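You operate a simulated robot arm through the tools that you are given. There is no shell and no other tool. Be economical: measure what you need, move in short steps, check, and stop when the job is done.

The job below is to be done with a simulated robot arm. You get a single attempt, and the scene is never put back.

## Task
Measure the steel sleeve beside the bench caliper and stand it on the plate with its size.
Fine: caliper open again.

It is judged by the outcome, as a careful person would: the job done as asked, and still so three seconds after it is handed in. It fails if anything else is knocked over, pushed out of place, dropped, spilled or broken.

## Robot
A 7-joint arm with a two-finger parallel gripper, fixed in place. Base frame: the origin is at the foot of the arm, x ahead of it, y to its left, z up. Lengths are in m, angles in degrees, forces in N, time in s.
Its first joint turns from -66.0 to 66.0 degrees. Payload 1.57 kg.
The TCP is the grasp point between the finger pads, 0.03 m short of the fingertips. In the tool frame z runs along the fingers and y along their closing line. The gripper opens to 0.11 m. The fingers are 0.024 m wide and 0.012 m thick; the gripper's body (0.048 by 0.112 m) begins 0.078 m behind the TCP.
Orientation is that of the tool frame in the base frame, as a unit quaternion [w, x, y, z]. With the fingers straight down and closing along the base's y, the tool's x points along the base's -x, its y along +y and its z along -z.

## Interface
- The arm moves only by the tool apply_moves. Its argument "steps" is a list of rows, each an object (a shift or turn left out is 0, a gripper value left out holds the last) with "translation": the shift along the tool's x, y, z in units of 20 mm (1.0 is 20 mm), a list of three; "rot": the turn, a rotation vector about the tool's x, y, z in units of 4 degrees (1.0 is 4 degrees), a list of three; "grip": the opening, from 0 (shut) to 1 (fully open). In form: [{"translation": [x, y, z], "rot": [ax, ay, az], "grip": grip}, ...]. A call has 1 to 10 rows; each row shifts and turns the commanded pose from where the row before left it, along the tool's axes as they then stand. A call with a number of a shift or a turn outside -1 to 1 is refused whole. Rows are played at 5 a second. More than 0.05 m and 8.6 degrees between two rows, or a gripper value outside its range, and nothing of the call is played. A pose out of reach is approached as far as the arm can. The call stops where the force on the tool passes 40 N (or 10 N more than at its start, if that is more) or the arm is blocked; 0.2 s more then pass. The fingers move at their own pace (about 0.108 m/s each) and stop on an object; they squeeze with about 33 N. The grip force told is the motor's: it shows also when the fingers shut on nothing. Time passes only in rows, and 0.2 s behind the last, so rows that do not move let the fingers close. It gives the time, the measured TCP pose, the force on the tool (base axes), the opening and the grip force at its end, in the units of the frame above (readings bear some noise).
- Cameras (640 x 400 px; columns grow to the right, rows downward): "scene" is fixed at [0.1731, -0.3948, 1.4084]; the picture's right is [0.71, -0.71, 0.00], its down [-0.37, -0.37, -0.85] and it looks along [0.61, 0.60, -0.52] (base axes); focal length 332 px, centre (320, 200). "wrist" rides on the gripper at [0.07, 0.016, -0.141] in the tool frame; the picture's right is [-0.23, 0.97, 0.00], its down [-0.86, -0.20, -0.48] and it looks along [-0.47, -0.11, 0.88] (tool axes); focal length 222 px, centre (320, 200). There is no depth. A picture from a camera that has moved, and an enlarged one, comes with that camera's place and axes in the base frame and with its lens.
- snapshot(camera): a new picture of that camera. It takes no simulated time.
- enlarge(camera, box): a new picture of the part [left, top, right, bottom] of that camera's present view, enlarged. It takes no simulated time.
- job_done(): hands the job in; it is judged then, once.

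Work in short steps. Places have to be worked out from the pictures, the camera data and where the tool is seen: move nearer, look again, correct. Check each grasp and each placing, and mend what went wrong. You have 120 turns and 68 pictures in all, those below and enlarged ones among them. Open the gripper and draw the arm clear of the work before you hand the job in, unless the task says otherwise; then end with one line.

The tools are called after "Call:" as name(argument=value, ...) on one line, values as JSON. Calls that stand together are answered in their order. apply_moves: Moves the arm, as the interface text tells. Its arguments: {"type":"object","properties":{"steps":{"type":"array"}},"required":["steps"]} The other tools are called the same way: snapshot (camera) takes a picture; enlarge (camera, box) takes an enlarged picture of a part of a camera's view; job_done () hands the job in.

At the start:

```text
time: 0.0
position: [0.4689, -0.142, 1.1852]
orientation: [0.0, 0.0, 1.0, 0.001]
contact_force: [0.3, -0.9, -1.4]
opening: 0.11
gripper_force: 0.1
```

scene: 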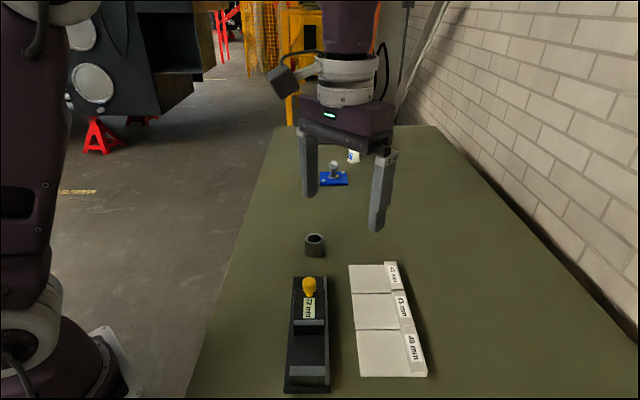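
wrist: 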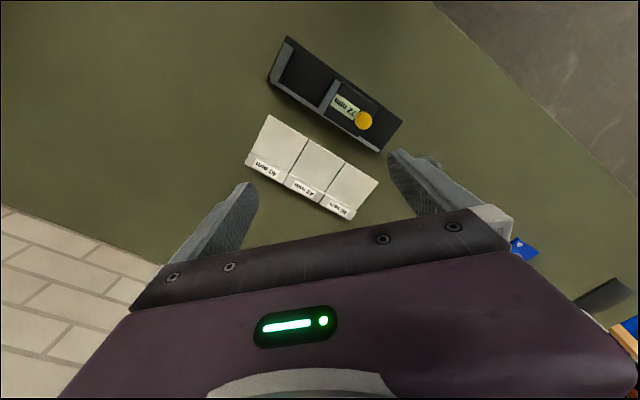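

I begin by looking closely at the caliper, sleeve and plates.

Call:
enlarge(camera="scene", box=[260, 220, 450, 400])

Call:
enlarge(camera="wrist", box=[230, 20, 450, 230])

```text
2.22 times, centred on (355, 310) of scene
camera zoom: at [0.1731, -0.3948, 1.4084], right [0.71, -0.71, 0.0], down [-0.37, -0.37, -0.85], along [0.61, 0.6, -0.52], focal length 738 px, centre (242, -44)
```

zoom: 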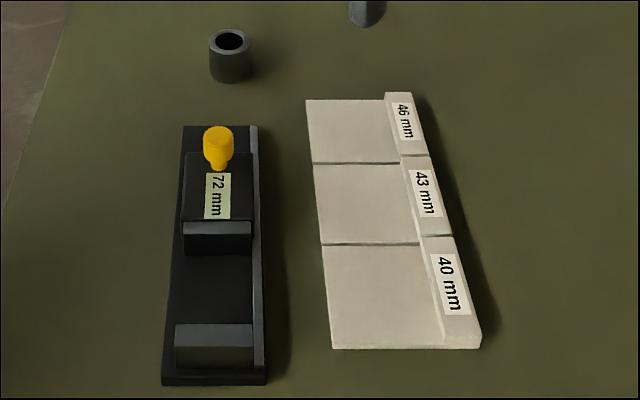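

```text
1.90 times, centred on (340, 125) of wrist
camera zoom: at [0.3995, -0.1256, 1.3269], right [0.23, 0.97, 0.0], down [0.86, -0.2, 0.48], along [0.47, -0.11, -0.88], focal length 423 px, centre (282, 343)
```

zoom: 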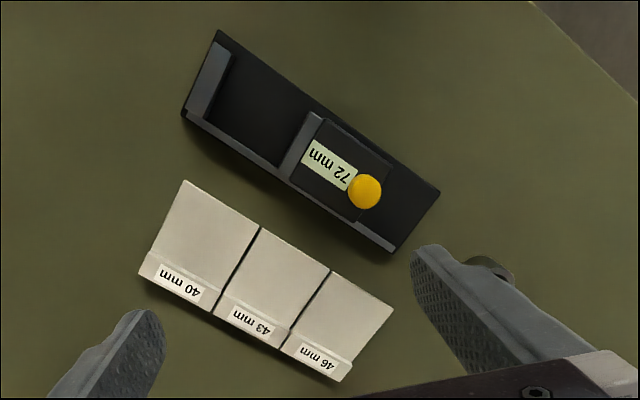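

The two views triangulate the table at about z≈0.89 (not 0.225). The knob is near (0.475,-0.07,0.945), and the caliper's long axis lies about 45° in base x/y. I'll go down a little while turning the tool to line up with that axis, then look again.

Call:
apply_moves(steps=[{"translation": [0, 0, 0.3], "rot": [0, 0, -1]}, {"translation": [0, 0, 0.3], "rot": [0, 0, -1]}, {"translation": [0, 0, 0.3], "rot": [0, 0, -1]}, {"translation": [0, 0, 0.3], "rot": [0, 0, -1]}, {"translation": [0, 0, 0.3], "rot": [0, 0, -1]}, {"translation": [0, 0, 0.3], "rot": [0, 0, -1]}, {"translation": [0, 0, 0.3], "rot": [0, 0, -1]}, {"translation": [0, 0, 0.3], "rot": [0, 0, -1]}, {"translation": [0, 0, 0.3], "rot": [0, 0, -1]}, {"translation": [0, 0, 0.3], "rot": [0, 0, -1]}])

Call:
snapshot(camera="wrist")

Call:
snapshot(camera="scene")

```text
time: 2.2
position: [0.4687, -0.1441, 1.1257]
orientation: [0.0, -0.343, 0.939, 0.0]
contact_force: [-0.8, 0.4, -0.9]
opening: 0.1099
gripper_force: 0.1
```

```text
63 pictures are left
camera wrist: at [0.4047, -0.1747, 1.2666], right [-0.45, 0.89, 0.0], down [0.78, 0.4, 0.48], along [0.43, 0.22, -0.88], focal length 222 px, centre (320, 200)
```

wrist: 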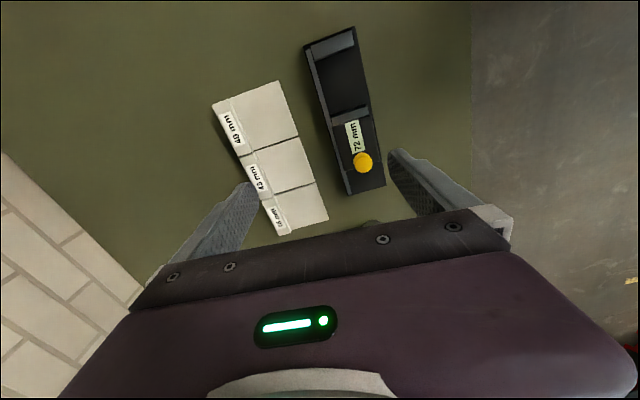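

```text
62 pictures are left
```

scene: 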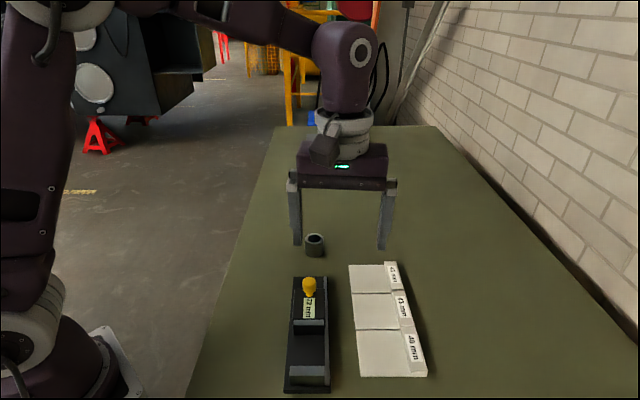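

Views agree: table near z≈0.89–0.9, knob at about (0.470,-0.074,0.966), caliper axis at 45°. I'll finish the turn and move at this height towards the sleeve, estimated near (0.59,0.03), to see it properly and check the reach.

Call:
apply_moves(steps=[{"rot": [0, 0, -1]}, {"rot": [0, 0, -0.22]}, {"translation": [-0.9, 0.2, 0]}, {"translation": [-0.9, 0.2, 0]}, {"translation": [-0.9, 0.2, 0]}, {"translation": [-0.9, 0.2, 0]}, {"translation": [-0.9, 0.2, 0]}])

Call:
snapshot(camera="wrist")

Call:
snapshot(camera="scene")

```text
time: 3.8
position: [0.519, -0.0657, 1.1269]
orientation: [0.0, -0.382, 0.924, -0.001]
contact_force: [-0.3, -0.4, -0.4]
opening: 0.11
gripper_force: 0.1
```

```text
61 pictures are left
camera wrist: at [0.4588, -0.102, 1.2684], right [-0.53, 0.85, 0.0], down [0.75, 0.46, 0.48], along [0.41, 0.25, -0.88], focal length 222 px, centre (320, 200)
```

wrist: 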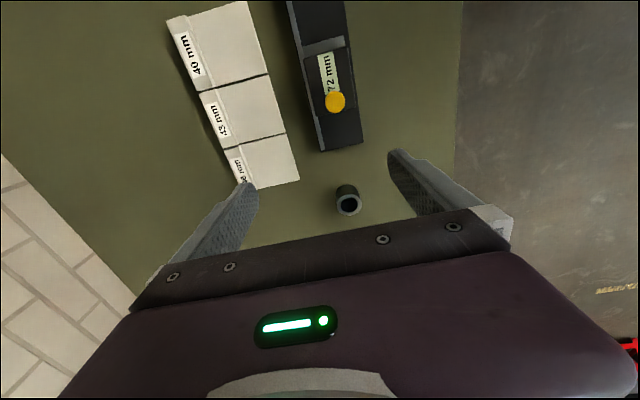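

```text
60 pictures are left
```

scene: 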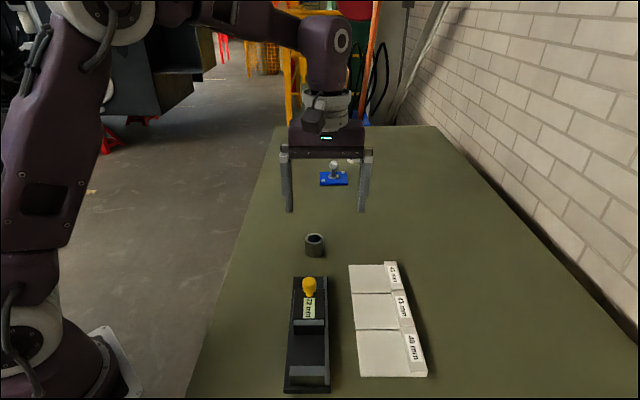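

The sleeve is about 44 mm across and 38 mm high, near (0.596,0.038), with its top at about z 0.93. The plate tops are at z≈0.90. I'll move over the sleeve at height and look.

Call:
apply_moves(steps=[{"translation": [-0.9, 0.15, 0]}, {"translation": [-0.9, 0.15, 0]}, {"translation": [-0.9, 0.15, 0]}, {"translation": [-0.9, 0.15, 0]}, {"translation": [-0.9, 0.15, 0.5]}, {"translation": [-0.9, 0.15, 0.5]}, {"translation": [-0.5, 0.05, 0.8]}])

Call:
snapshot(camera="wrist")

Call:
snapshot(camera="scene")

```text
time: 5.4
position: [0.5887, 0.0312, 1.0897]
orientation: [-0.001, -0.382, 0.924, 0.0]
contact_force: [-0.4, 0.3, -0.4]
opening: 0.1097
gripper_force: 0.0
```

```text
59 pictures are left
camera wrist: at [0.529, -0.0056, 1.2314], right [-0.53, 0.85, 0.0], down [0.75, 0.46, 0.48], along [0.41, 0.25, -0.88], focal length 222 px, centre (320, 200)
```

wrist: 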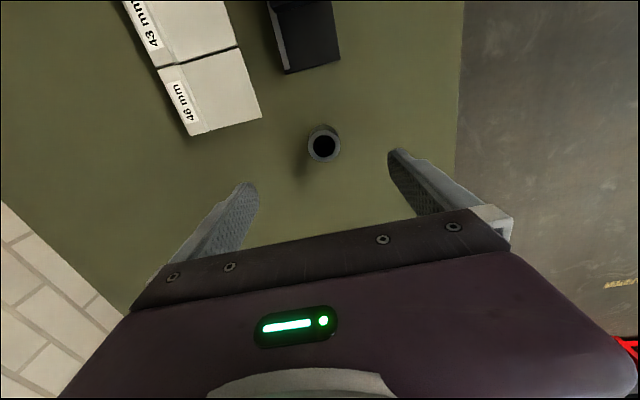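

```text
58 pictures are left
```

scene: 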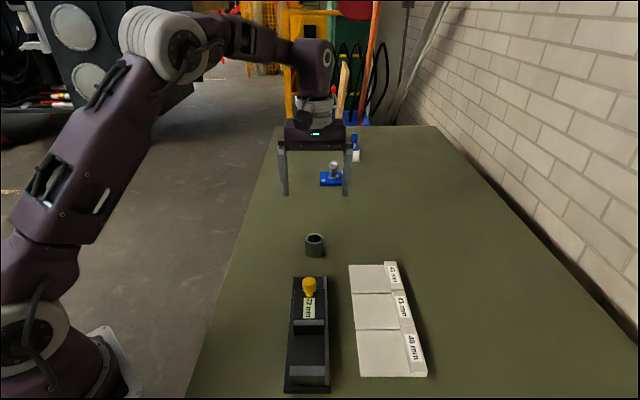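

The second sighting puts the sleeve at (0.598,0.041) with its top near z 0.922. I'll shift 13.7 mm along the axis, descend to z≈1.0 and check again.

Call:
apply_moves(steps=[{"translation": [-0.34, 0.01, 0.8]}, {"translation": [-0.34, 0.01, 0.8]}, {"translation": [0, 0, 0.9]}, {"translation": [0, 0, 0.9]}, {"translation": [0, 0, 0.9]}, {}])

Call:
snapshot(camera="wrist")

Call:
enlarge(camera="scene", box=[240, 150, 400, 270])

```text
time: 6.8
position: [0.5993, 0.0409, 1.0031]
orientation: [0.0, -0.382, 0.924, 0.0]
contact_force: [1.0, -0.3, 0.4]
opening: 0.1101
gripper_force: 0.0
```

```text
57 pictures are left
camera wrist: at [0.5384, 0.0041, 1.1451], right [-0.53, 0.85, 0.0], down [0.75, 0.46, 0.48], along [0.41, 0.25, -0.88], focal length 222 px, centre (320, 200)
```

wrist: 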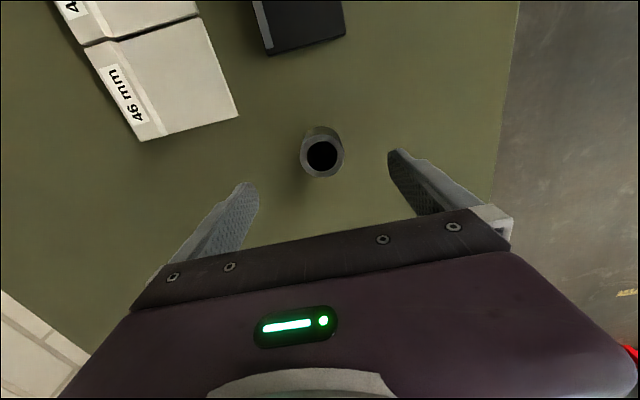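

```text
3.33 times, centred on (320, 210) of scene
camera zoom: at [0.1731, -0.3948, 1.4084], right [0.71, -0.71, 0.0], down [-0.37, -0.37, -0.85], along [0.61, 0.6, -0.52], focal length 1107 px, centre (320, 167)
```

zoom: 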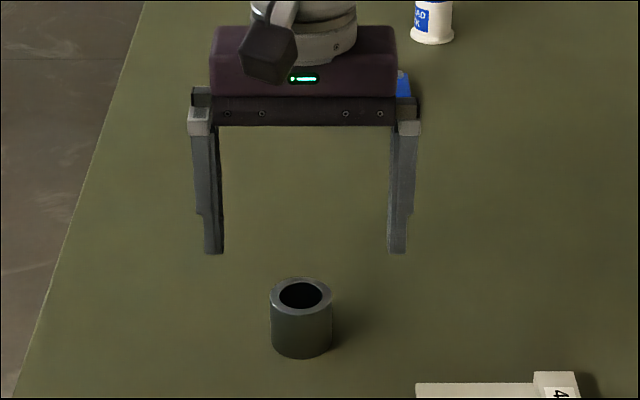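

Well centred (sleeve at about (0.596,0.0415)). I'll descend to TCP z≈0.937, so the tips overlap roughly the top 17 mm of the sleeve, and check before closing.

Call:
apply_moves(steps=[{"translation": [0.1, 0.1, 0.9]}, {"translation": [0, 0, 0.9]}, {"translation": [0, 0, 0.8]}, {"translation": [0, 0, 0.7]}, {}])

Call:
enlarge(camera="scene", box=[240, 170, 400, 270])

Call:
snapshot(camera="wrist")

```text
time: 8.0
position: [0.5946, 0.0405, 0.9373]
orientation: [0.0, -0.382, 0.924, -0.001]
contact_force: [-0.4, -0.2, -0.6]
opening: 0.1099
gripper_force: 0.0
```

```text
4.00 times, centred on (320, 220) of scene
camera zoom: at [0.1731, -0.3948, 1.4084], right [0.71, -0.71, 0.0], down [-0.37, -0.37, -0.85], along [0.61, 0.6, -0.52], focal length 1329 px, centre (320, 120)
```

zoom: 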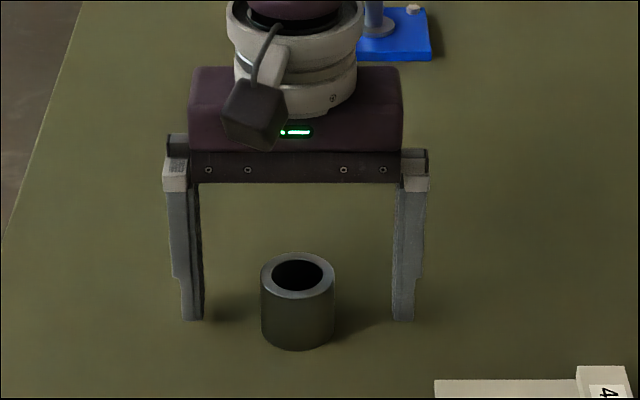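

```text
54 pictures are left
camera wrist: at [0.5346, 0.0045, 1.0787], right [-0.53, 0.85, 0.0], down [0.75, 0.46, 0.48], along [0.41, 0.25, -0.88], focal length 222 px, centre (320, 200)
```

wrist: 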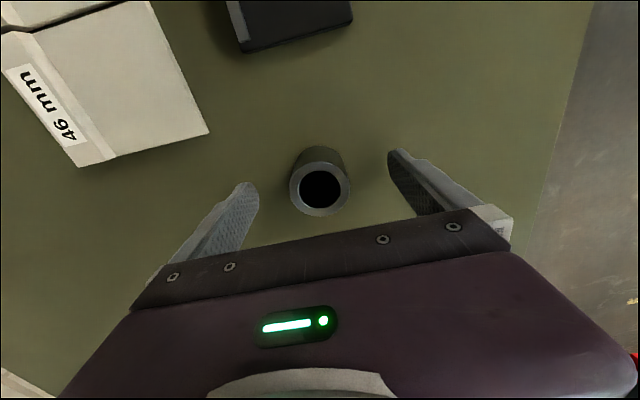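

Laterally centred; the sleeve's top is nearer z≈0.935 on this check. I'll shift 3 mm outward, rise 5 mm and close on it.

Call:
apply_moves(steps=[{"translation": [-0.15, 0, -0.25]}, {"grip": 0.5}, {"grip": 0.3}, {"grip": 0.3}, {"grip": 0.2}, {"grip": 0.2}, {"grip": 0.2}])

Call:
enlarge(camera="scene", box=[240, 170, 400, 270])

Call:
enlarge(camera="wrist", box=[220, 100, 420, 225])

```text
time: 9.6
position: [0.5966, 0.0435, 0.9419]
orientation: [0.0, -0.382, 0.924, 0.0]
contact_force: [0.7, 0.2, 2.0]
opening: 0.0423
gripper_force: 32.4
```

```text
4.00 times, centred on (320, 220) of scene
camera zoom: at [0.1731, -0.3948, 1.4084], right [0.71, -0.71, 0.0], down [-0.37, -0.37, -0.85], along [0.61, 0.6, -0.52], focal length 1329 px, centre (320, 120)
```

zoom: 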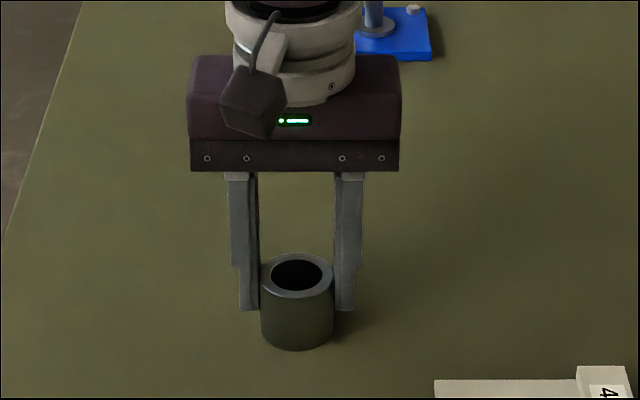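

```text
3.20 times, centred on (320, 162) of wrist
camera zoom: at [0.5365, 0.0074, 1.0836], right [-0.53, 0.85, 0.0], down [0.75, 0.46, 0.48], along [0.41, 0.25, -0.88], focal length 711 px, centre (320, 320)
```

zoom: 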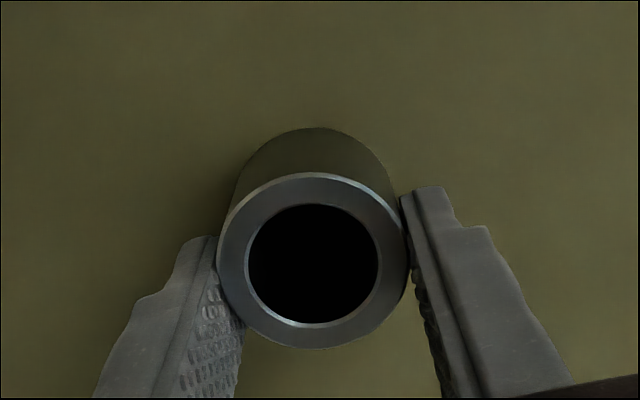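

The grip reads 42.3 mm with 32 N, so the sleeve is held and 43 mm looks likely; the caliper will decide. The gap centre triangulates to about u=0.183, w=-0.385 (axes along and across the caliper). I'll lift clear and look.

Call:
apply_moves(steps=[{"translation": [0, 0, -0.5]}, {"translation": [0, 0, -0.9]}, {"translation": [0, 0, -0.9]}, {"translation": [0, 0, -0.9]}, {"translation": [0, 0, -0.9]}, {"translation": [0, 0, -0.9]}, {"translation": [0, 0, -0.9]}, {"translation": [0, 0, -0.9]}])

Call:
apply_moves(steps=[{"translation": [0.9, 0.02, 0]}, {"translation": [0.9, 0.02, 0]}, {"translation": [0.9, 0.02, 0]}, {"translation": [0.9, 0.03, 0]}, {"translation": [0.9, 0.03, 0]}, {"translation": [0.9, 0.03, 0]}, {"translation": [0.9, 0.03, 0]}, {"translation": [0.9, 0.03, 0]}, {"translation": [0.9, 0.03, 0]}, {"translation": [0.9, 0.03, 0]}])

Call:
snapshot(camera="scene")

```text
time: 11.4
position: [0.5969, 0.0433, 1.0787]
orientation: [0.0, -0.382, 0.924, 0.0]
contact_force: [0.4, 0.2, -2.6]
opening: 0.0424
gripper_force: 33.1
```

```text
time: 13.6
position: [0.4672, -0.0804, 1.0767]
orientation: [0.0, -0.382, 0.924, 0.0]
contact_force: [0.0, 0.2, -2.4]
opening: 0.0422
gripper_force: 32.4
```

```text
51 pictures are left
```

scene: 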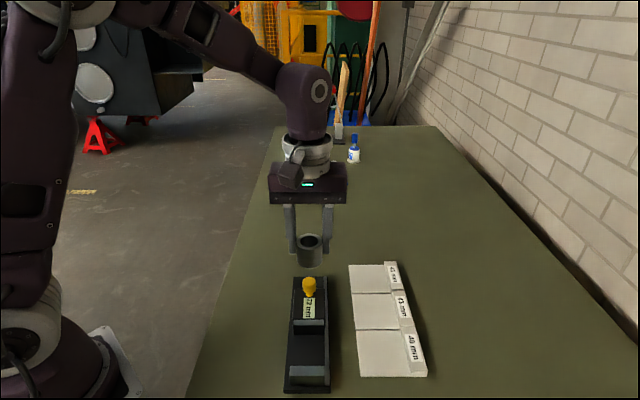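

The sleeve is held securely. I'll carry on to the gap at this height.

Call:
apply_moves(steps=[{"translation": [0.9, 0.03, 0]}, {"translation": [0.9, 0.03, 0]}, {"translation": [0.9, 0.02, 0]}, {"translation": [0.9, 0.02, 0]}, {"translation": [0.9, 0, 0]}, {"translation": [0.1, 0, 0]}, {}])

Call:
snapshot(camera="wrist")

Call:
enlarge(camera="scene", box=[230, 240, 390, 400])

```text
time: 15.2
position: [0.4002, -0.144, 1.0769]
orientation: [0.0, -0.382, 0.924, 0.001]
contact_force: [-0.2, -0.7, -2.7]
opening: 0.0425
gripper_force: 33.5
```

```text
50 pictures are left
camera wrist: at [0.3402, -0.18, 1.219], right [-0.53, 0.85, 0.0], down [0.75, 0.46, 0.48], along [0.41, 0.25, -0.88], focal length 222 px, centre (320, 200)
```

wrist: 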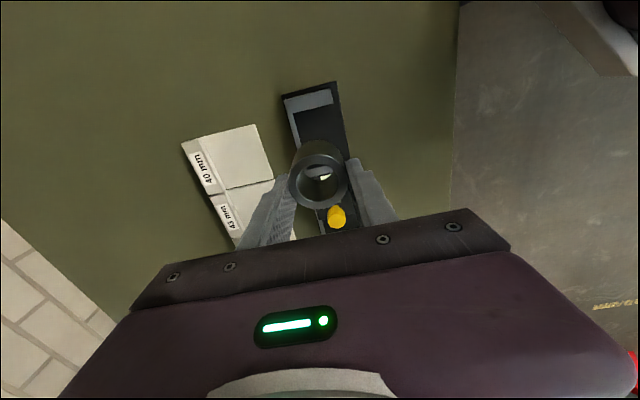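

```text
2.50 times, centred on (310, 320) of scene
camera zoom: at [0.1731, -0.3949, 1.4084], right [0.71, -0.71, 0.0], down [-0.37, -0.37, -0.85], along [0.61, 0.6, -0.52], focal length 830 px, centre (345, -100)
```

zoom: 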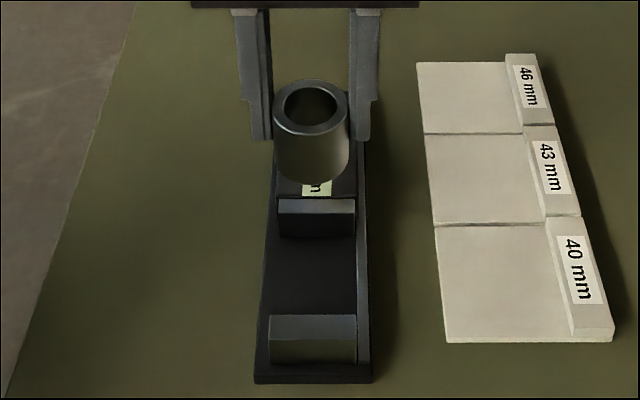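

I'll enlarge the wrist view to fix the jaw positions.

Call:
enlarge(camera="wrist", box=[240, 70, 400, 240])

```text
2.35 times, centred on (320, 155) of wrist
camera zoom: at [0.3402, -0.18, 1.219], right [-0.53, 0.85, 0.0], down [0.75, 0.46, 0.48], along [0.41, 0.25, -0.88], focal length 523 px, centre (320, 306)
```

zoom: 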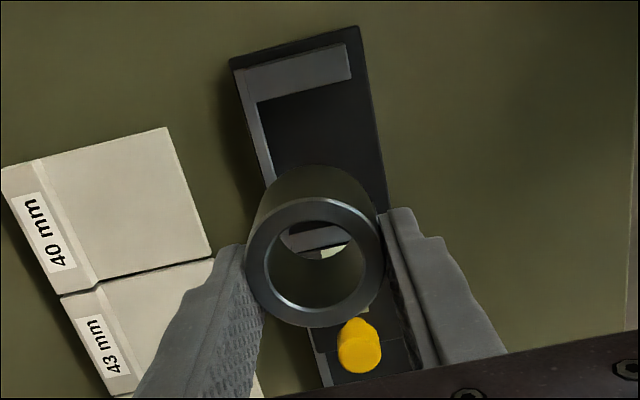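

The gap spans about u=0.144–0.219 with its middle near w=-0.384, and the sleeve now sits at about u=0.178, w=-0.385. I'll descend most of the way, then check.

Call:
apply_moves(steps=[{"translation": [0, 0, 0.9]}, {"translation": [0, 0, 0.9]}, {"translation": [0, 0, 0.9]}, {"translation": [0, 0, 0.9]}, {"translation": [0, 0, 0.8]}, {"translation": [0, 0, 0.6]}, {}])

Call:
enlarge(camera="scene", box=[240, 240, 400, 400])

Call:
enlarge(camera="wrist", box=[220, 70, 420, 240])

```text
time: 16.8
position: [0.3998, -0.1433, 0.9792]
orientation: [0.0, -0.382, 0.924, 0.0]
contact_force: [-0.2, 0.1, -1.9]
opening: 0.0425
gripper_force: 33.0
```

```text
2.50 times, centred on (320, 320) of scene
camera zoom: at [0.1731, -0.3948, 1.4084], right [0.71, -0.71, 0.0], down [-0.37, -0.37, -0.85], along [0.61, 0.6, -0.52], focal length 830 px, centre (320, -100)
```

zoom: 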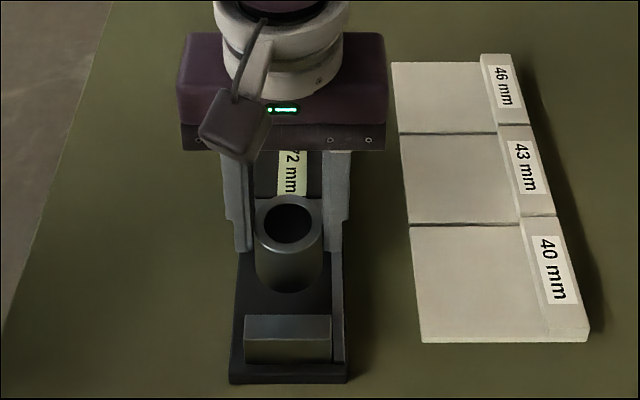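

```text
2.35 times, centred on (320, 155) of wrist
camera zoom: at [0.3399, -0.1795, 1.1202], right [-0.53, 0.85, 0.0], down [0.75, 0.46, 0.48], along [0.41, 0.25, -0.88], focal length 523 px, centre (320, 306)
```

zoom: 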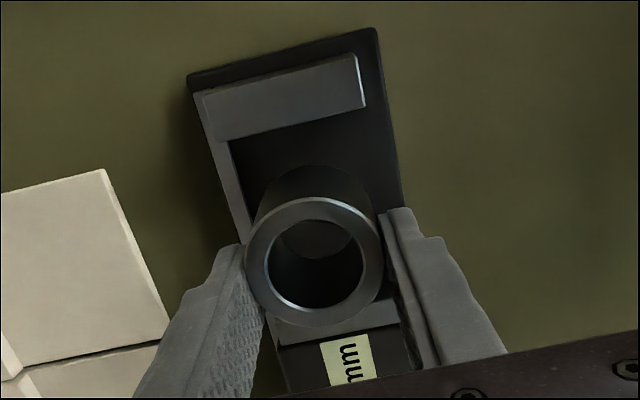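

All clear and centred in the gap. I'll lower slowly to contact with the caliper bed.

Call:
apply_moves(steps=[{"translation": [0, 0, 0.4]}, {"translation": [0, 0, 0.4]}, {"translation": [0, 0, 0.2]}, {"translation": [0, 0, 0.1]}, {}])

Call:
enlarge(camera="scene", box=[260, 270, 360, 400])

```text
time: 18.0
position: [0.4004, -0.1438, 0.956]
orientation: [0.001, -0.382, 0.924, 0.0]
contact_force: [0.2, -0.3, -1.4]
opening: 0.0428
gripper_force: 33.2
```

```text
3.08 times, centred on (310, 335) of scene
camera zoom: at [0.1731, -0.3948, 1.4084], right [0.71, -0.71, 0.0], down [-0.37, -0.37, -0.85], along [0.61, 0.6, -0.52], focal length 1022 px, centre (351, -215)
```

zoom: 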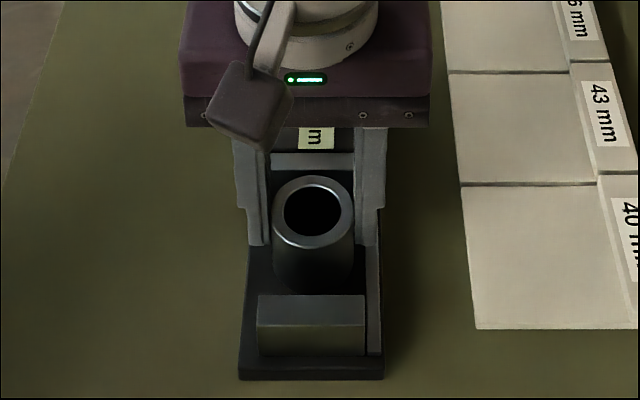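

No clear contact yet; I lower in 1 mm steps.

Call:
apply_moves(steps=[{"translation": [0, 0, 0.05]}, {"translation": [0, 0, 0.05]}, {}])

```text
time: 18.8
position: [0.4001, -0.1436, 0.9542]
orientation: [0.0, -0.381, 0.924, 0.0]
contact_force: [0.6, 0.4, 0.9]
opening: 0.042
gripper_force: 33.1
```

Call:
apply_moves(steps=[{"translation": [0, 0, 0.05]}, {"translation": [0, 0, 0.05]}, {}])

```text
time: 19.6
position: [0.3996, -0.1424, 0.953]
orientation: [0.002, -0.383, 0.924, -0.001]
contact_force: [5.2, 2.9, 28.0]
opening: 0.0423
gripper_force: 33.3
```

Contact with the bed (28 N). I'll ease off 1.5 mm, then open moderately.

Call:
apply_moves(steps=[{"translation": [0, 0, -0.08]}, {"grip": 0.45}, {"grip": 0.6}, {"grip": 0.6}, {"grip": 0.6}])

Call:
enlarge(camera="scene", box=[260, 270, 360, 400])

Call:
enlarge(camera="wrist", box=[220, 70, 420, 240])

```text
time: 20.8
position: [0.4001, -0.1439, 0.9544]
orientation: [0.0, -0.382, 0.924, 0.0]
contact_force: [0.5, -0.1, 0.1]
opening: 0.0661
gripper_force: 0.1
```

```text
3.08 times, centred on (310, 335) of scene
camera zoom: at [0.1731, -0.3948, 1.4084], right [0.71, -0.71, 0.0], down [-0.37, -0.37, -0.85], along [0.61, 0.6, -0.52], focal length 1022 px, centre (351, -215)
```

zoom: 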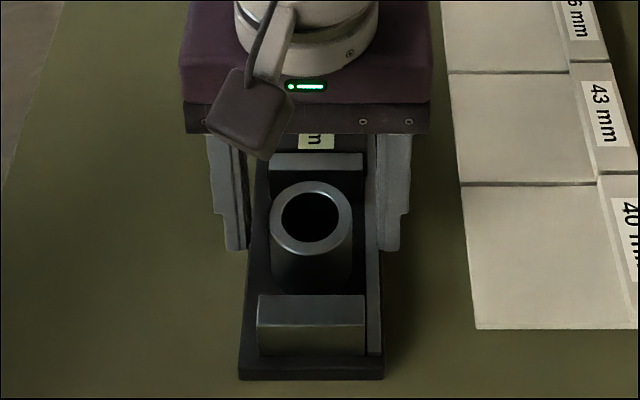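

```text
2.35 times, centred on (320, 155) of wrist
camera zoom: at [0.3388, -0.1806, 1.0953], right [-0.53, 0.85, 0.0], down [0.75, 0.46, 0.48], along [0.41, 0.25, -0.88], focal length 523 px, centre (320, 306)
```

zoom: 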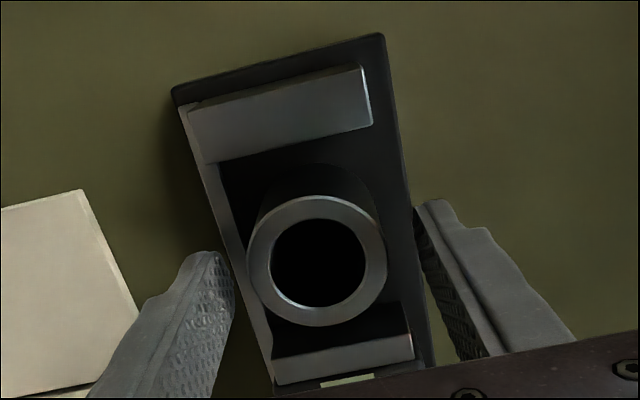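

The sleeve stands in the gap between the jaws. I'll rise straight up and move above the yellow knob.

Call:
apply_moves(steps=[{"translation": [0, 0, -0.5]}, {"translation": [0, 0, -0.9]}, {"translation": [0, 0, -0.9]}, {"translation": [0, 0, -0.9]}, {"translation": [0, 0, -0.9]}, {"translation": [-0.8, 0, -0.6]}, {"translation": [-0.9, 0, 0]}, {"translation": [-0.9, 0, 0]}, {"translation": [-0.9, 0, 0]}, {"translation": [-0.5, 0, 0]}])

Call:
enlarge(camera="wrist", box=[220, 70, 420, 240])

Call:
enlarge(camera="scene", box=[240, 240, 400, 400])

```text
time: 23.0
position: [0.4558, -0.0862, 1.0472]
orientation: [0.0, -0.382, 0.924, 0.0]
contact_force: [0.2, -0.6, 0.2]
opening: 0.0658
gripper_force: 0.0
```

```text
2.35 times, centred on (320, 155) of wrist
camera zoom: at [0.396, -0.1235, 1.188], right [-0.53, 0.85, 0.0], down [0.75, 0.46, 0.48], along [0.41, 0.25, -0.88], focal length 523 px, centre (320, 306)
```

zoom: 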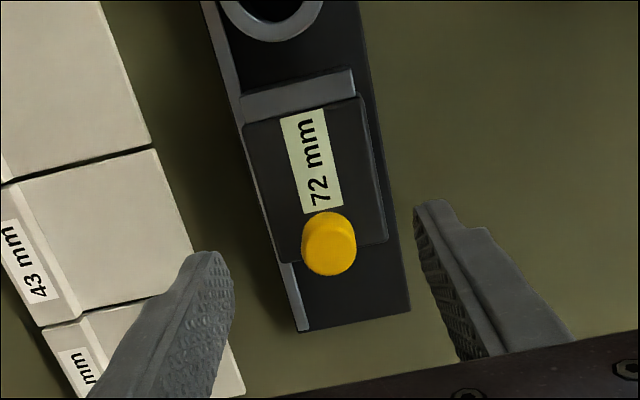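

```text
2.50 times, centred on (320, 320) of scene
camera zoom: at [0.1731, -0.3948, 1.4084], right [0.71, -0.71, 0.0], down [-0.37, -0.37, -0.85], along [0.61, 0.6, -0.52], focal length 830 px, centre (320, -100)
```

zoom: 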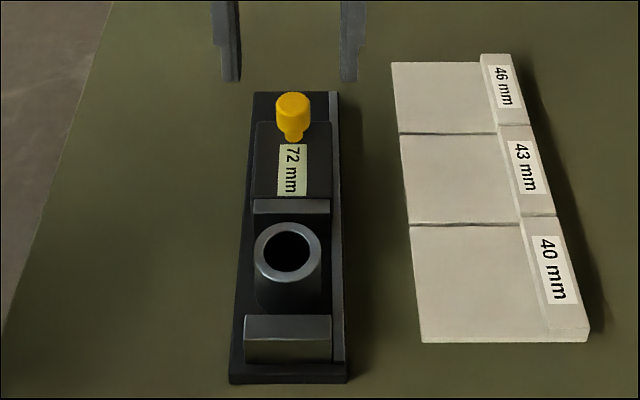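

The knob's top is about (0.476,-0.069,0.96). I'll shift 25 mm out and 2 mm across, descend so the tips straddle the knob head (TCP≈0.968), and check.

Call:
apply_moves(steps=[{"translation": [-0.8, -0.1, 0]}, {"translation": [-0.42, 0, 0.5]}, {"translation": [0, 0, 0.9]}, {"translation": [0, 0, 0.9]}, {"translation": [0, 0, 0.9]}, {"translation": [0, 0, 0.7]}, {}])

Call:
enlarge(camera="wrist", box=[220, 70, 420, 240])

Call:
enlarge(camera="scene", box=[250, 230, 370, 350])

```text
time: 24.6
position: [0.4741, -0.072, 0.9709]
orientation: [-0.001, -0.381, 0.924, 0.0]
contact_force: [-0.1, 0.1, -0.2]
opening: 0.0662
gripper_force: 0.0
```

```text
2.35 times, centred on (320, 155) of wrist
camera zoom: at [0.4127, -0.1082, 1.1119], right [-0.53, 0.85, 0.0], down [0.75, 0.46, 0.48], along [0.41, 0.25, -0.88], focal length 523 px, centre (320, 306)
```

zoom: 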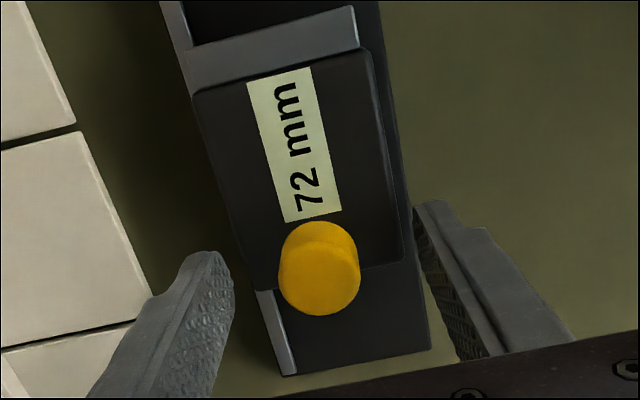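

```text
3.33 times, centred on (310, 290) of scene
camera zoom: at [0.1731, -0.3948, 1.4084], right [0.71, -0.71, 0.0], down [-0.37, -0.37, -0.85], along [0.61, 0.6, -0.52], focal length 1107 px, centre (353, -100)
```

zoom: 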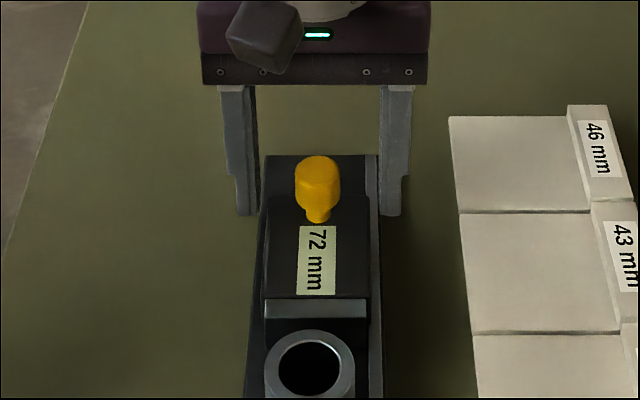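

The knob is centred between the fingers. I'll close on it.

Call:
apply_moves(steps=[{"grip": 0.35}, {"grip": 0.1}, {"grip": 0.1}, {"grip": 0.1}])

```text
time: 25.6
position: [0.4728, -0.071, 0.9707]
orientation: [0.0, -0.382, 0.924, 0.001]
contact_force: [-6.2, 7.1, 0.0]
opening: 0.0246
gripper_force: 36.7
```

The knob is held (24.6 mm), with a slight sideways load of about 9 N. I relieve that by 0.6 mm and slide the jaw towards the sleeve in small steps.

Call:
apply_moves(steps=[{"translation": [0, 0.03, 0]}, {"translation": [0.15, 0, 0]}, {"translation": [0.2, 0, 0]}, {"translation": [0.2, 0, 0]}, {}])

Call:
enlarge(camera="scene", box=[250, 250, 370, 400])

```text
time: 26.9
position: [0.4652, -0.0782, 0.971]
orientation: [0.001, -0.383, 0.924, 0.0]
contact_force: [-5.5, 4.7, 10.3]
opening: 0.025
gripper_force: 36.2
stopped in row 5: the force on the tool passed its limit (the readings are from after the stop); the commanded pose is now the measured one
```

```text
2.67 times, centred on (310, 325) of scene
camera zoom: at [0.1728, -0.3947, 1.4084], right [0.71, -0.71, 0.0], down [-0.37, -0.37, -0.85], along [0.61, 0.6, -0.52], focal length 886 px, centre (347, -133)
```

zoom: 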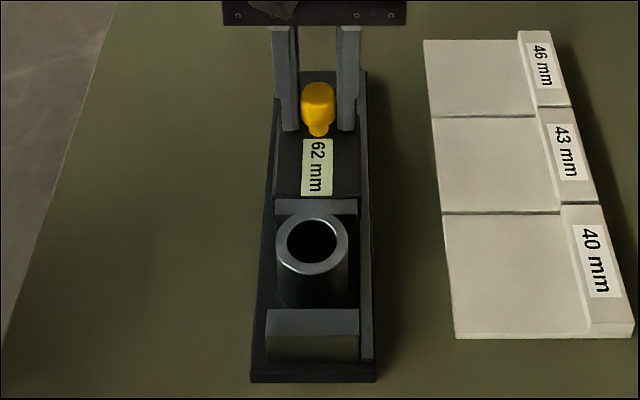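

The slider moved to 62 mm; the brief force peak was likely friction. I continue with smaller steps.

Call:
apply_moves(steps=[{"translation": [0.06, 0, 0]}, {"translation": [0.08, 0, 0]}, {"translation": [0.08, 0, 0]}, {"translation": [0.08, 0, 0]}, {"translation": [0.08, 0, 0]}, {"translation": [0.08, 0, 0]}])

```text
time: 28.2
position: [0.4602, -0.0843, 0.9706]
orientation: [0.001, -0.382, 0.924, 0.0]
contact_force: [-6.5, 6.1, 11.2]
opening: 0.0243
gripper_force: 36.2
stopped in row 6: the force on the tool passed its limit (the readings are from after the stop); the commanded pose is now the measured one
```

Call:
enlarge(camera="scene", box=[250, 250, 370, 400])

Call:
enlarge(camera="wrist", box=[220, 0, 420, 240])

```text
2.67 times, centred on (310, 325) of scene
camera zoom: at [0.1728, -0.3947, 1.4085], right [0.71, -0.71, 0.0], down [-0.37, -0.37, -0.85], along [0.61, 0.6, -0.52], focal length 886 px, centre (347, -133)
```

zoom: 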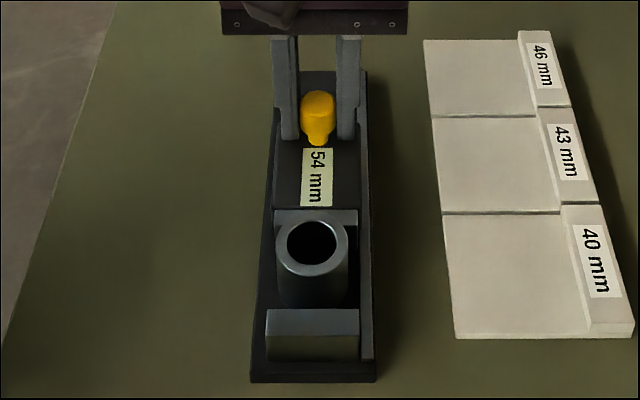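

```text
1.67 times, centred on (320, 120) of wrist
camera zoom: at [0.3995, -0.1209, 1.1118], right [-0.53, 0.85, 0.0], down [0.75, 0.46, 0.48], along [0.41, 0.25, -0.88], focal length 370 px, centre (320, 333)
```

zoom: 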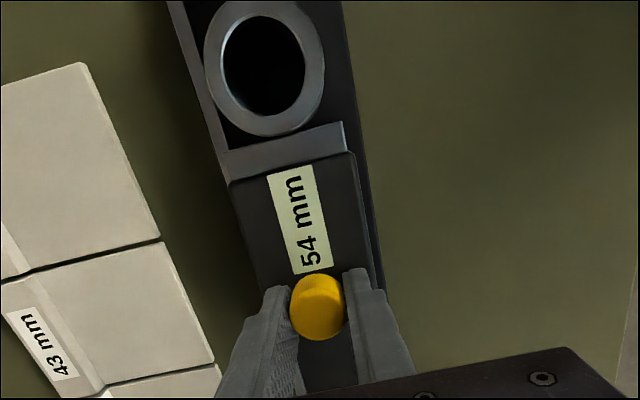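

The display shows 54 mm and sliding works. I'll relieve the sideways and vertical loads a little for margin, then continue.

Call:
apply_moves(steps=[{"translation": [0, 0.04, -0.02]}, {"translation": [0.03, 0, 0]}, {"translation": [0.06, 0, 0]}, {"translation": [0.06, 0, 0]}, {"translation": [0.06, 0, 0]}, {"translation": [0.06, 0, 0]}])

Call:
enlarge(camera="scene", box=[250, 250, 370, 400])

```text
time: 29.6
position: [0.4569, -0.0873, 0.971]
orientation: [0.001, -0.383, 0.924, 0.0]
contact_force: [-2.9, 1.0, 7.5]
opening: 0.0246
gripper_force: 36.0
stopped in row 6: the force on the tool passed its limit (the readings are from after the stop); the commanded pose is now the measured one
```

```text
2.67 times, centred on (310, 325) of scene
camera zoom: at [0.1729, -0.3948, 1.4084], right [0.71, -0.71, 0.0], down [-0.37, -0.37, -0.85], along [0.61, 0.6, -0.52], focal length 886 px, centre (347, -133)
```

zoom: 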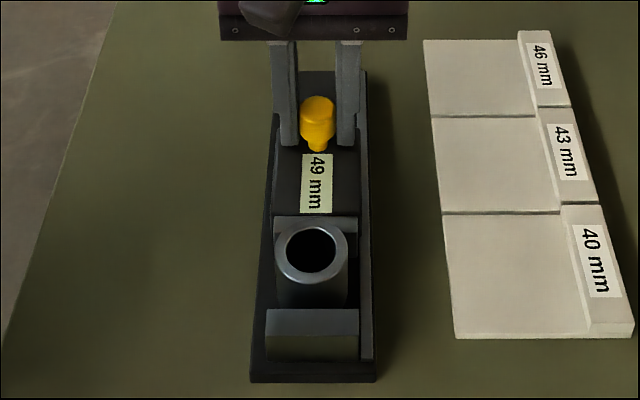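

49 mm now; I continue.

Call:
apply_moves(steps=[{"translation": [0.05, 0, 0]}, {"translation": [0.05, 0, 0]}, {"translation": [0.05, 0, 0]}, {"translation": [0.05, 0, 0]}, {"translation": [0.05, 0, 0]}, {"translation": [0.05, 0, 0]}])

Call:
enlarge(camera="scene", box=[250, 250, 370, 400])

```text
time: 30.9
position: [0.4534, -0.0919, 0.9708]
orientation: [0.001, -0.383, 0.924, 0.0]
contact_force: [-5.0, 2.8, 11.4]
opening: 0.0245
gripper_force: 36.6
stopped in row 6: the force on the tool passed its limit (the readings are from after the stop); the commanded pose is now the measured one
```

```text
2.67 times, centred on (310, 325) of scene
camera zoom: at [0.1729, -0.3948, 1.4084], right [0.71, -0.71, 0.0], down [-0.37, -0.37, -0.85], along [0.61, 0.6, -0.52], focal length 886 px, centre (347, -133)
```

zoom: 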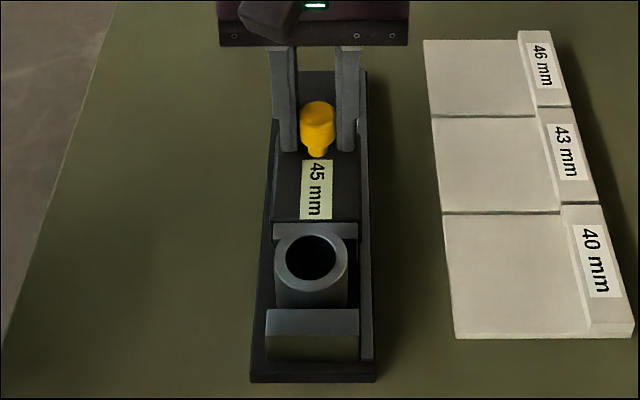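

45 mm, so it can't be the 46. I push on until it stops.

Call:
apply_moves(steps=[{"translation": [0.05, 0, 0]}, {"translation": [0.05, 0, 0]}, {"translation": [0.05, 0, 0]}, {"translation": [0.05, 0, 0]}, {"translation": [0.05, 0, 0]}, {"translation": [0.05, 0, 0]}])

Call:
enlarge(camera="scene", box=[250, 250, 370, 400])

```text
time: 32.3
position: [0.4511, -0.0924, 0.9696]
orientation: [0.005, -0.385, 0.923, 0.0]
contact_force: [2.3, 4.7, -2.0]
opening: 0.0248
gripper_force: 36.5
stopped in row 6: the force on the tool passed its limit (the readings are from after the stop); the commanded pose is now the measured one
```

```text
2.67 times, centred on (310, 325) of scene
camera zoom: at [0.1731, -0.3948, 1.4084], right [0.71, -0.71, 0.0], down [-0.37, -0.37, -0.85], along [0.61, 0.6, -0.52], focal length 886 px, centre (347, -133)
```

zoom: 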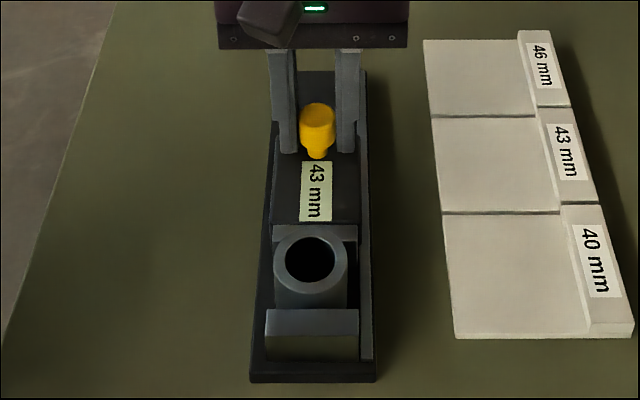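

43 mm. I'll push once more to confirm it has stopped on the sleeve.

Call:
apply_moves(steps=[{"translation": [0.05, 0, 0]}, {"translation": [0.05, 0, 0]}, {"translation": [0.05, 0, 0]}])

Call:
enlarge(camera="scene", box=[250, 250, 370, 400])

Call:
enlarge(camera="wrist", box=[220, 0, 420, 240])

```text
time: 33.1
position: [0.4507, -0.093, 0.9708]
orientation: [0.007, -0.384, 0.923, 0.0]
contact_force: [20.8, 24.0, -15.5]
opening: 0.0249
gripper_force: 36.4
```

```text
2.67 times, centred on (310, 325) of scene
camera zoom: at [0.1739, -0.3942, 1.4084], right [0.71, -0.71, 0.0], down [-0.37, -0.37, -0.85], along [0.61, 0.6, -0.52], focal length 886 px, centre (347, -133)
```

zoom: 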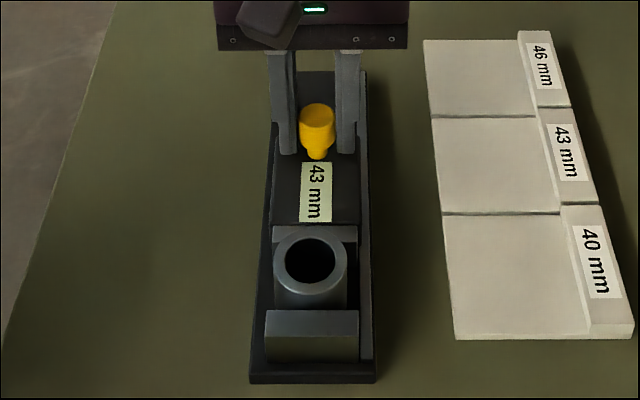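

```text
1.67 times, centred on (320, 120) of wrist
camera zoom: at [0.3896, -0.1301, 1.1114], right [-0.53, 0.85, 0.0], down [0.74, 0.47, 0.49], along [0.42, 0.26, -0.87], focal length 370 px, centre (320, 333)
```

zoom: 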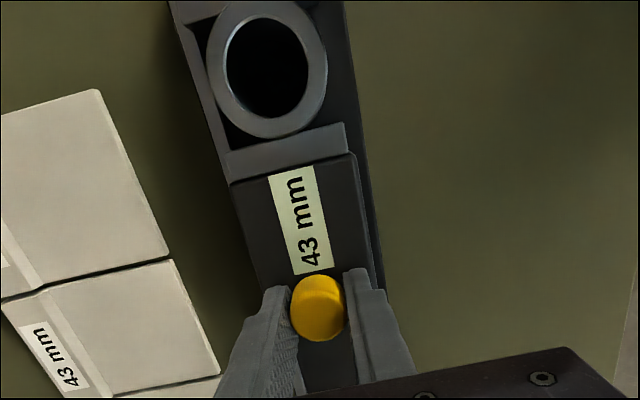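

Stopped firmly at 43 mm (about 32 N back-force, no movement), so the size is 43. Now I pull the slider back open.

Call:
apply_moves(steps=[{"translation": [-0.1, 0, 0]}, {"translation": [-0.1, 0, 0]}, {"translation": [-0.08, 0, 0]}, {"translation": [-0.08, 0, 0]}, {"translation": [-0.08, 0, 0]}, {"translation": [-0.08, 0, 0]}, {"translation": [-0.08, 0, 0]}])

Call:
apply_moves(steps=[{"translation": [-0.05, 0, 0]}, {"translation": [-0.08, 0, 0]}, {"translation": [-0.08, 0, 0]}, {"translation": [-0.08, 0, 0]}, {"translation": [-0.08, 0, 0]}, {"translation": [-0.08, 0, 0]}])

Call:
apply_moves(steps=[{"translation": [-0.05, 0, 0]}, {"translation": [-0.08, 0, 0]}, {"translation": [-0.08, 0, 0]}, {"translation": [-0.08, 0, 0]}, {"translation": [-0.08, 0, 0]}, {"translation": [-0.08, 0, 0]}])

Call:
enlarge(camera="scene", box=[250, 250, 370, 400])

```text
time: 34.7
position: [0.4586, -0.0858, 0.9711]
orientation: [0.006, -0.384, 0.923, 0.0]
contact_force: [-5.0, 3.0, 23.3]
opening: 0.0245
gripper_force: 36.2
```

```text
time: 36.1
position: [0.4645, -0.0803, 0.971]
orientation: [0.004, -0.385, 0.923, 0.002]
contact_force: [-11.1, 9.1, -1.6]
opening: 0.0246
gripper_force: 36.7
```

```text
time: 37.5
position: [0.4706, -0.075, 0.9699]
orientation: [0.004, -0.384, 0.923, 0.002]
contact_force: [-9.1, 6.1, -27.9]
opening: 0.0246
gripper_force: 36.1
```

```text
2.67 times, centred on (310, 325) of scene
camera zoom: at [0.1733, -0.3947, 1.4084], right [0.71, -0.71, 0.0], down [-0.37, -0.37, -0.85], along [0.61, 0.6, -0.52], focal length 886 px, centre (347, -133)
```

zoom: 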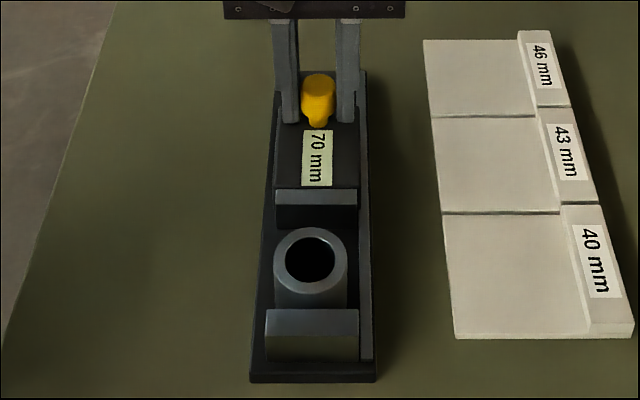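

70 mm. I'll pull the last 2 mm, easing the vertical load from the slight tilt, then release the knob.

Call:
apply_moves(steps=[{"translation": [0, 0, 0.07]}, {"translation": [-0.06, 0, 0]}, {"translation": [-0.06, 0, 0]}, {}])

Call:
enlarge(camera="scene", box=[250, 250, 370, 400])

```text
time: 38.5
position: [0.4724, -0.0713, 0.9708]
orientation: [0.005, -0.384, 0.923, -0.001]
contact_force: [-20.4, 4.2, 24.1]
opening: 0.0247
gripper_force: 36.3
```

```text
2.67 times, centred on (310, 325) of scene
camera zoom: at [0.1722, -0.3947, 1.4085], right [0.71, -0.71, 0.0], down [-0.37, -0.37, -0.85], along [0.61, 0.6, -0.52], focal length 886 px, centre (347, -133)
```

zoom: 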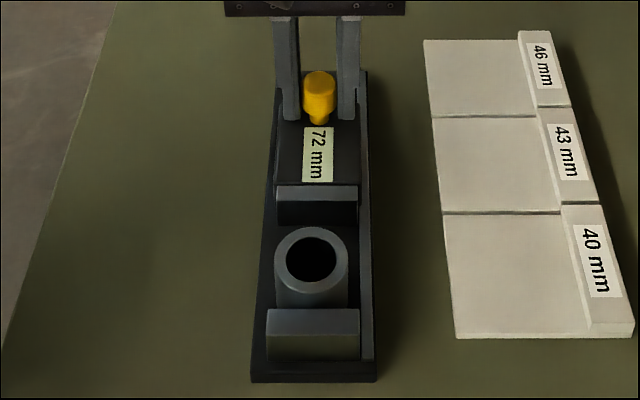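

The caliper is back at 72 mm. I release the knob and rise.

Call:
apply_moves(steps=[{"translation": [0, 0, -0.03], "grip": 0.4}, {"grip": 0.6}, {"grip": 0.6}, {"translation": [0, 0, -0.6]}, {"translation": [0, 0, -0.9]}, {"translation": [0, 0, -0.9]}, {"translation": [0, 0, -0.9]}, {"translation": [0, 0, -0.9]}, {}])

```text
time: 40.5
position: [0.4705, -0.0712, 1.0519]
orientation: [0.006, -0.384, 0.923, 0.0]
contact_force: [0.4, 0.2, 0.4]
opening: 0.0663
gripper_force: 0.1
```

I correct the small tilt and move above the sleeve, now against the fixed jaw at u≈0.165.

Call:
apply_moves(steps=[{"translation": [0, 0, -0.3], "rot": [-0.066, 0.158, 0.045]}, {"translation": [0.9, 0, 0]}, {"translation": [0.9, 0, 0]}, {"translation": [0.9, 0, 0]}, {"translation": [0.9, 0, 0]}, {"translation": [0.9, 0, 0]}, {"translation": [0.9, 0, 0]}, {"translation": [0.2, 0, 0]}, {}])

Call:
enlarge(camera="wrist", box=[220, 70, 420, 240])

Call:
enlarge(camera="scene", box=[250, 250, 370, 400])

```text
time: 42.5
position: [0.3927, -0.1534, 1.0616]
orientation: [-0.001, -0.383, 0.924, 0.001]
contact_force: [-0.3, 1.5, 0.2]
opening: 0.0661
gripper_force: 0.1
```

```text
2.35 times, centred on (320, 155) of wrist
camera zoom: at [0.3324, -0.1896, 1.2037], right [-0.53, 0.85, 0.0], down [0.75, 0.46, 0.48], along [0.41, 0.25, -0.88], focal length 523 px, centre (320, 306)
```

zoom: 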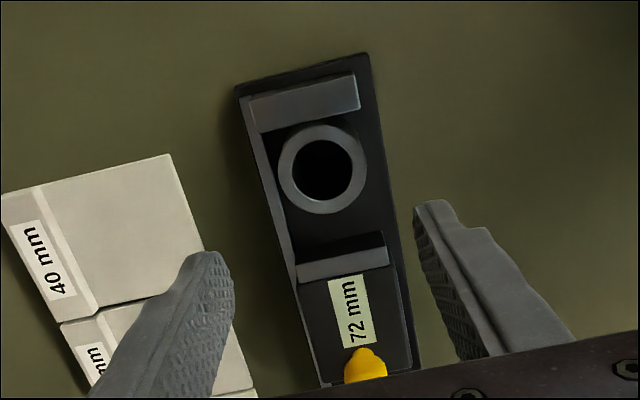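

```text
2.67 times, centred on (310, 325) of scene
camera zoom: at [0.1731, -0.3948, 1.4084], right [0.71, -0.71, 0.0], down [-0.37, -0.37, -0.85], along [0.61, 0.6, -0.52], focal length 886 px, centre (347, -133)
```

zoom: 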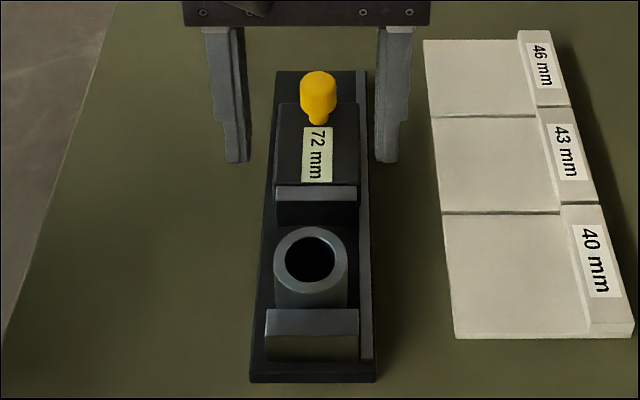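

Both views put the sleeve at about u=0.163, w=-0.384. I align, descend to z≈0.956 and grip.

Call:
apply_moves(steps=[{"translation": [0.23, 0.1, 0]}, {"translation": [0, 0, 0.9]}, {"translation": [0, 0, 0.9]}, {"translation": [0, 0, 0.9]}, {"translation": [0, 0, 0.9]}, {"translation": [0, 0, 0.9]}, {"translation": [0, 0, 0.75]}, {}])

Call:
enlarge(camera="wrist", box=[220, 70, 420, 240])

```text
time: 44.3
position: [0.3875, -0.1534, 0.9555]
orientation: [-0.001, -0.384, 0.923, 0.0]
contact_force: [0.0, -0.1, -0.1]
opening: 0.0661
gripper_force: 0.0
```

```text
2.35 times, centred on (320, 155) of wrist
camera zoom: at [0.3274, -0.1892, 1.0972], right [-0.53, 0.85, 0.0], down [0.75, 0.46, 0.48], along [0.4, 0.25, -0.88], focal length 523 px, centre (320, 306)
```

zoom: 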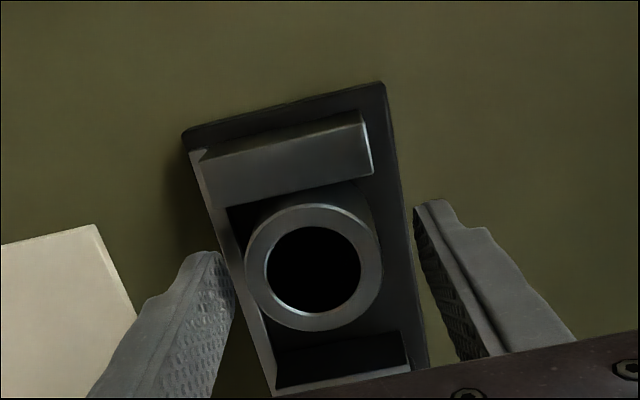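

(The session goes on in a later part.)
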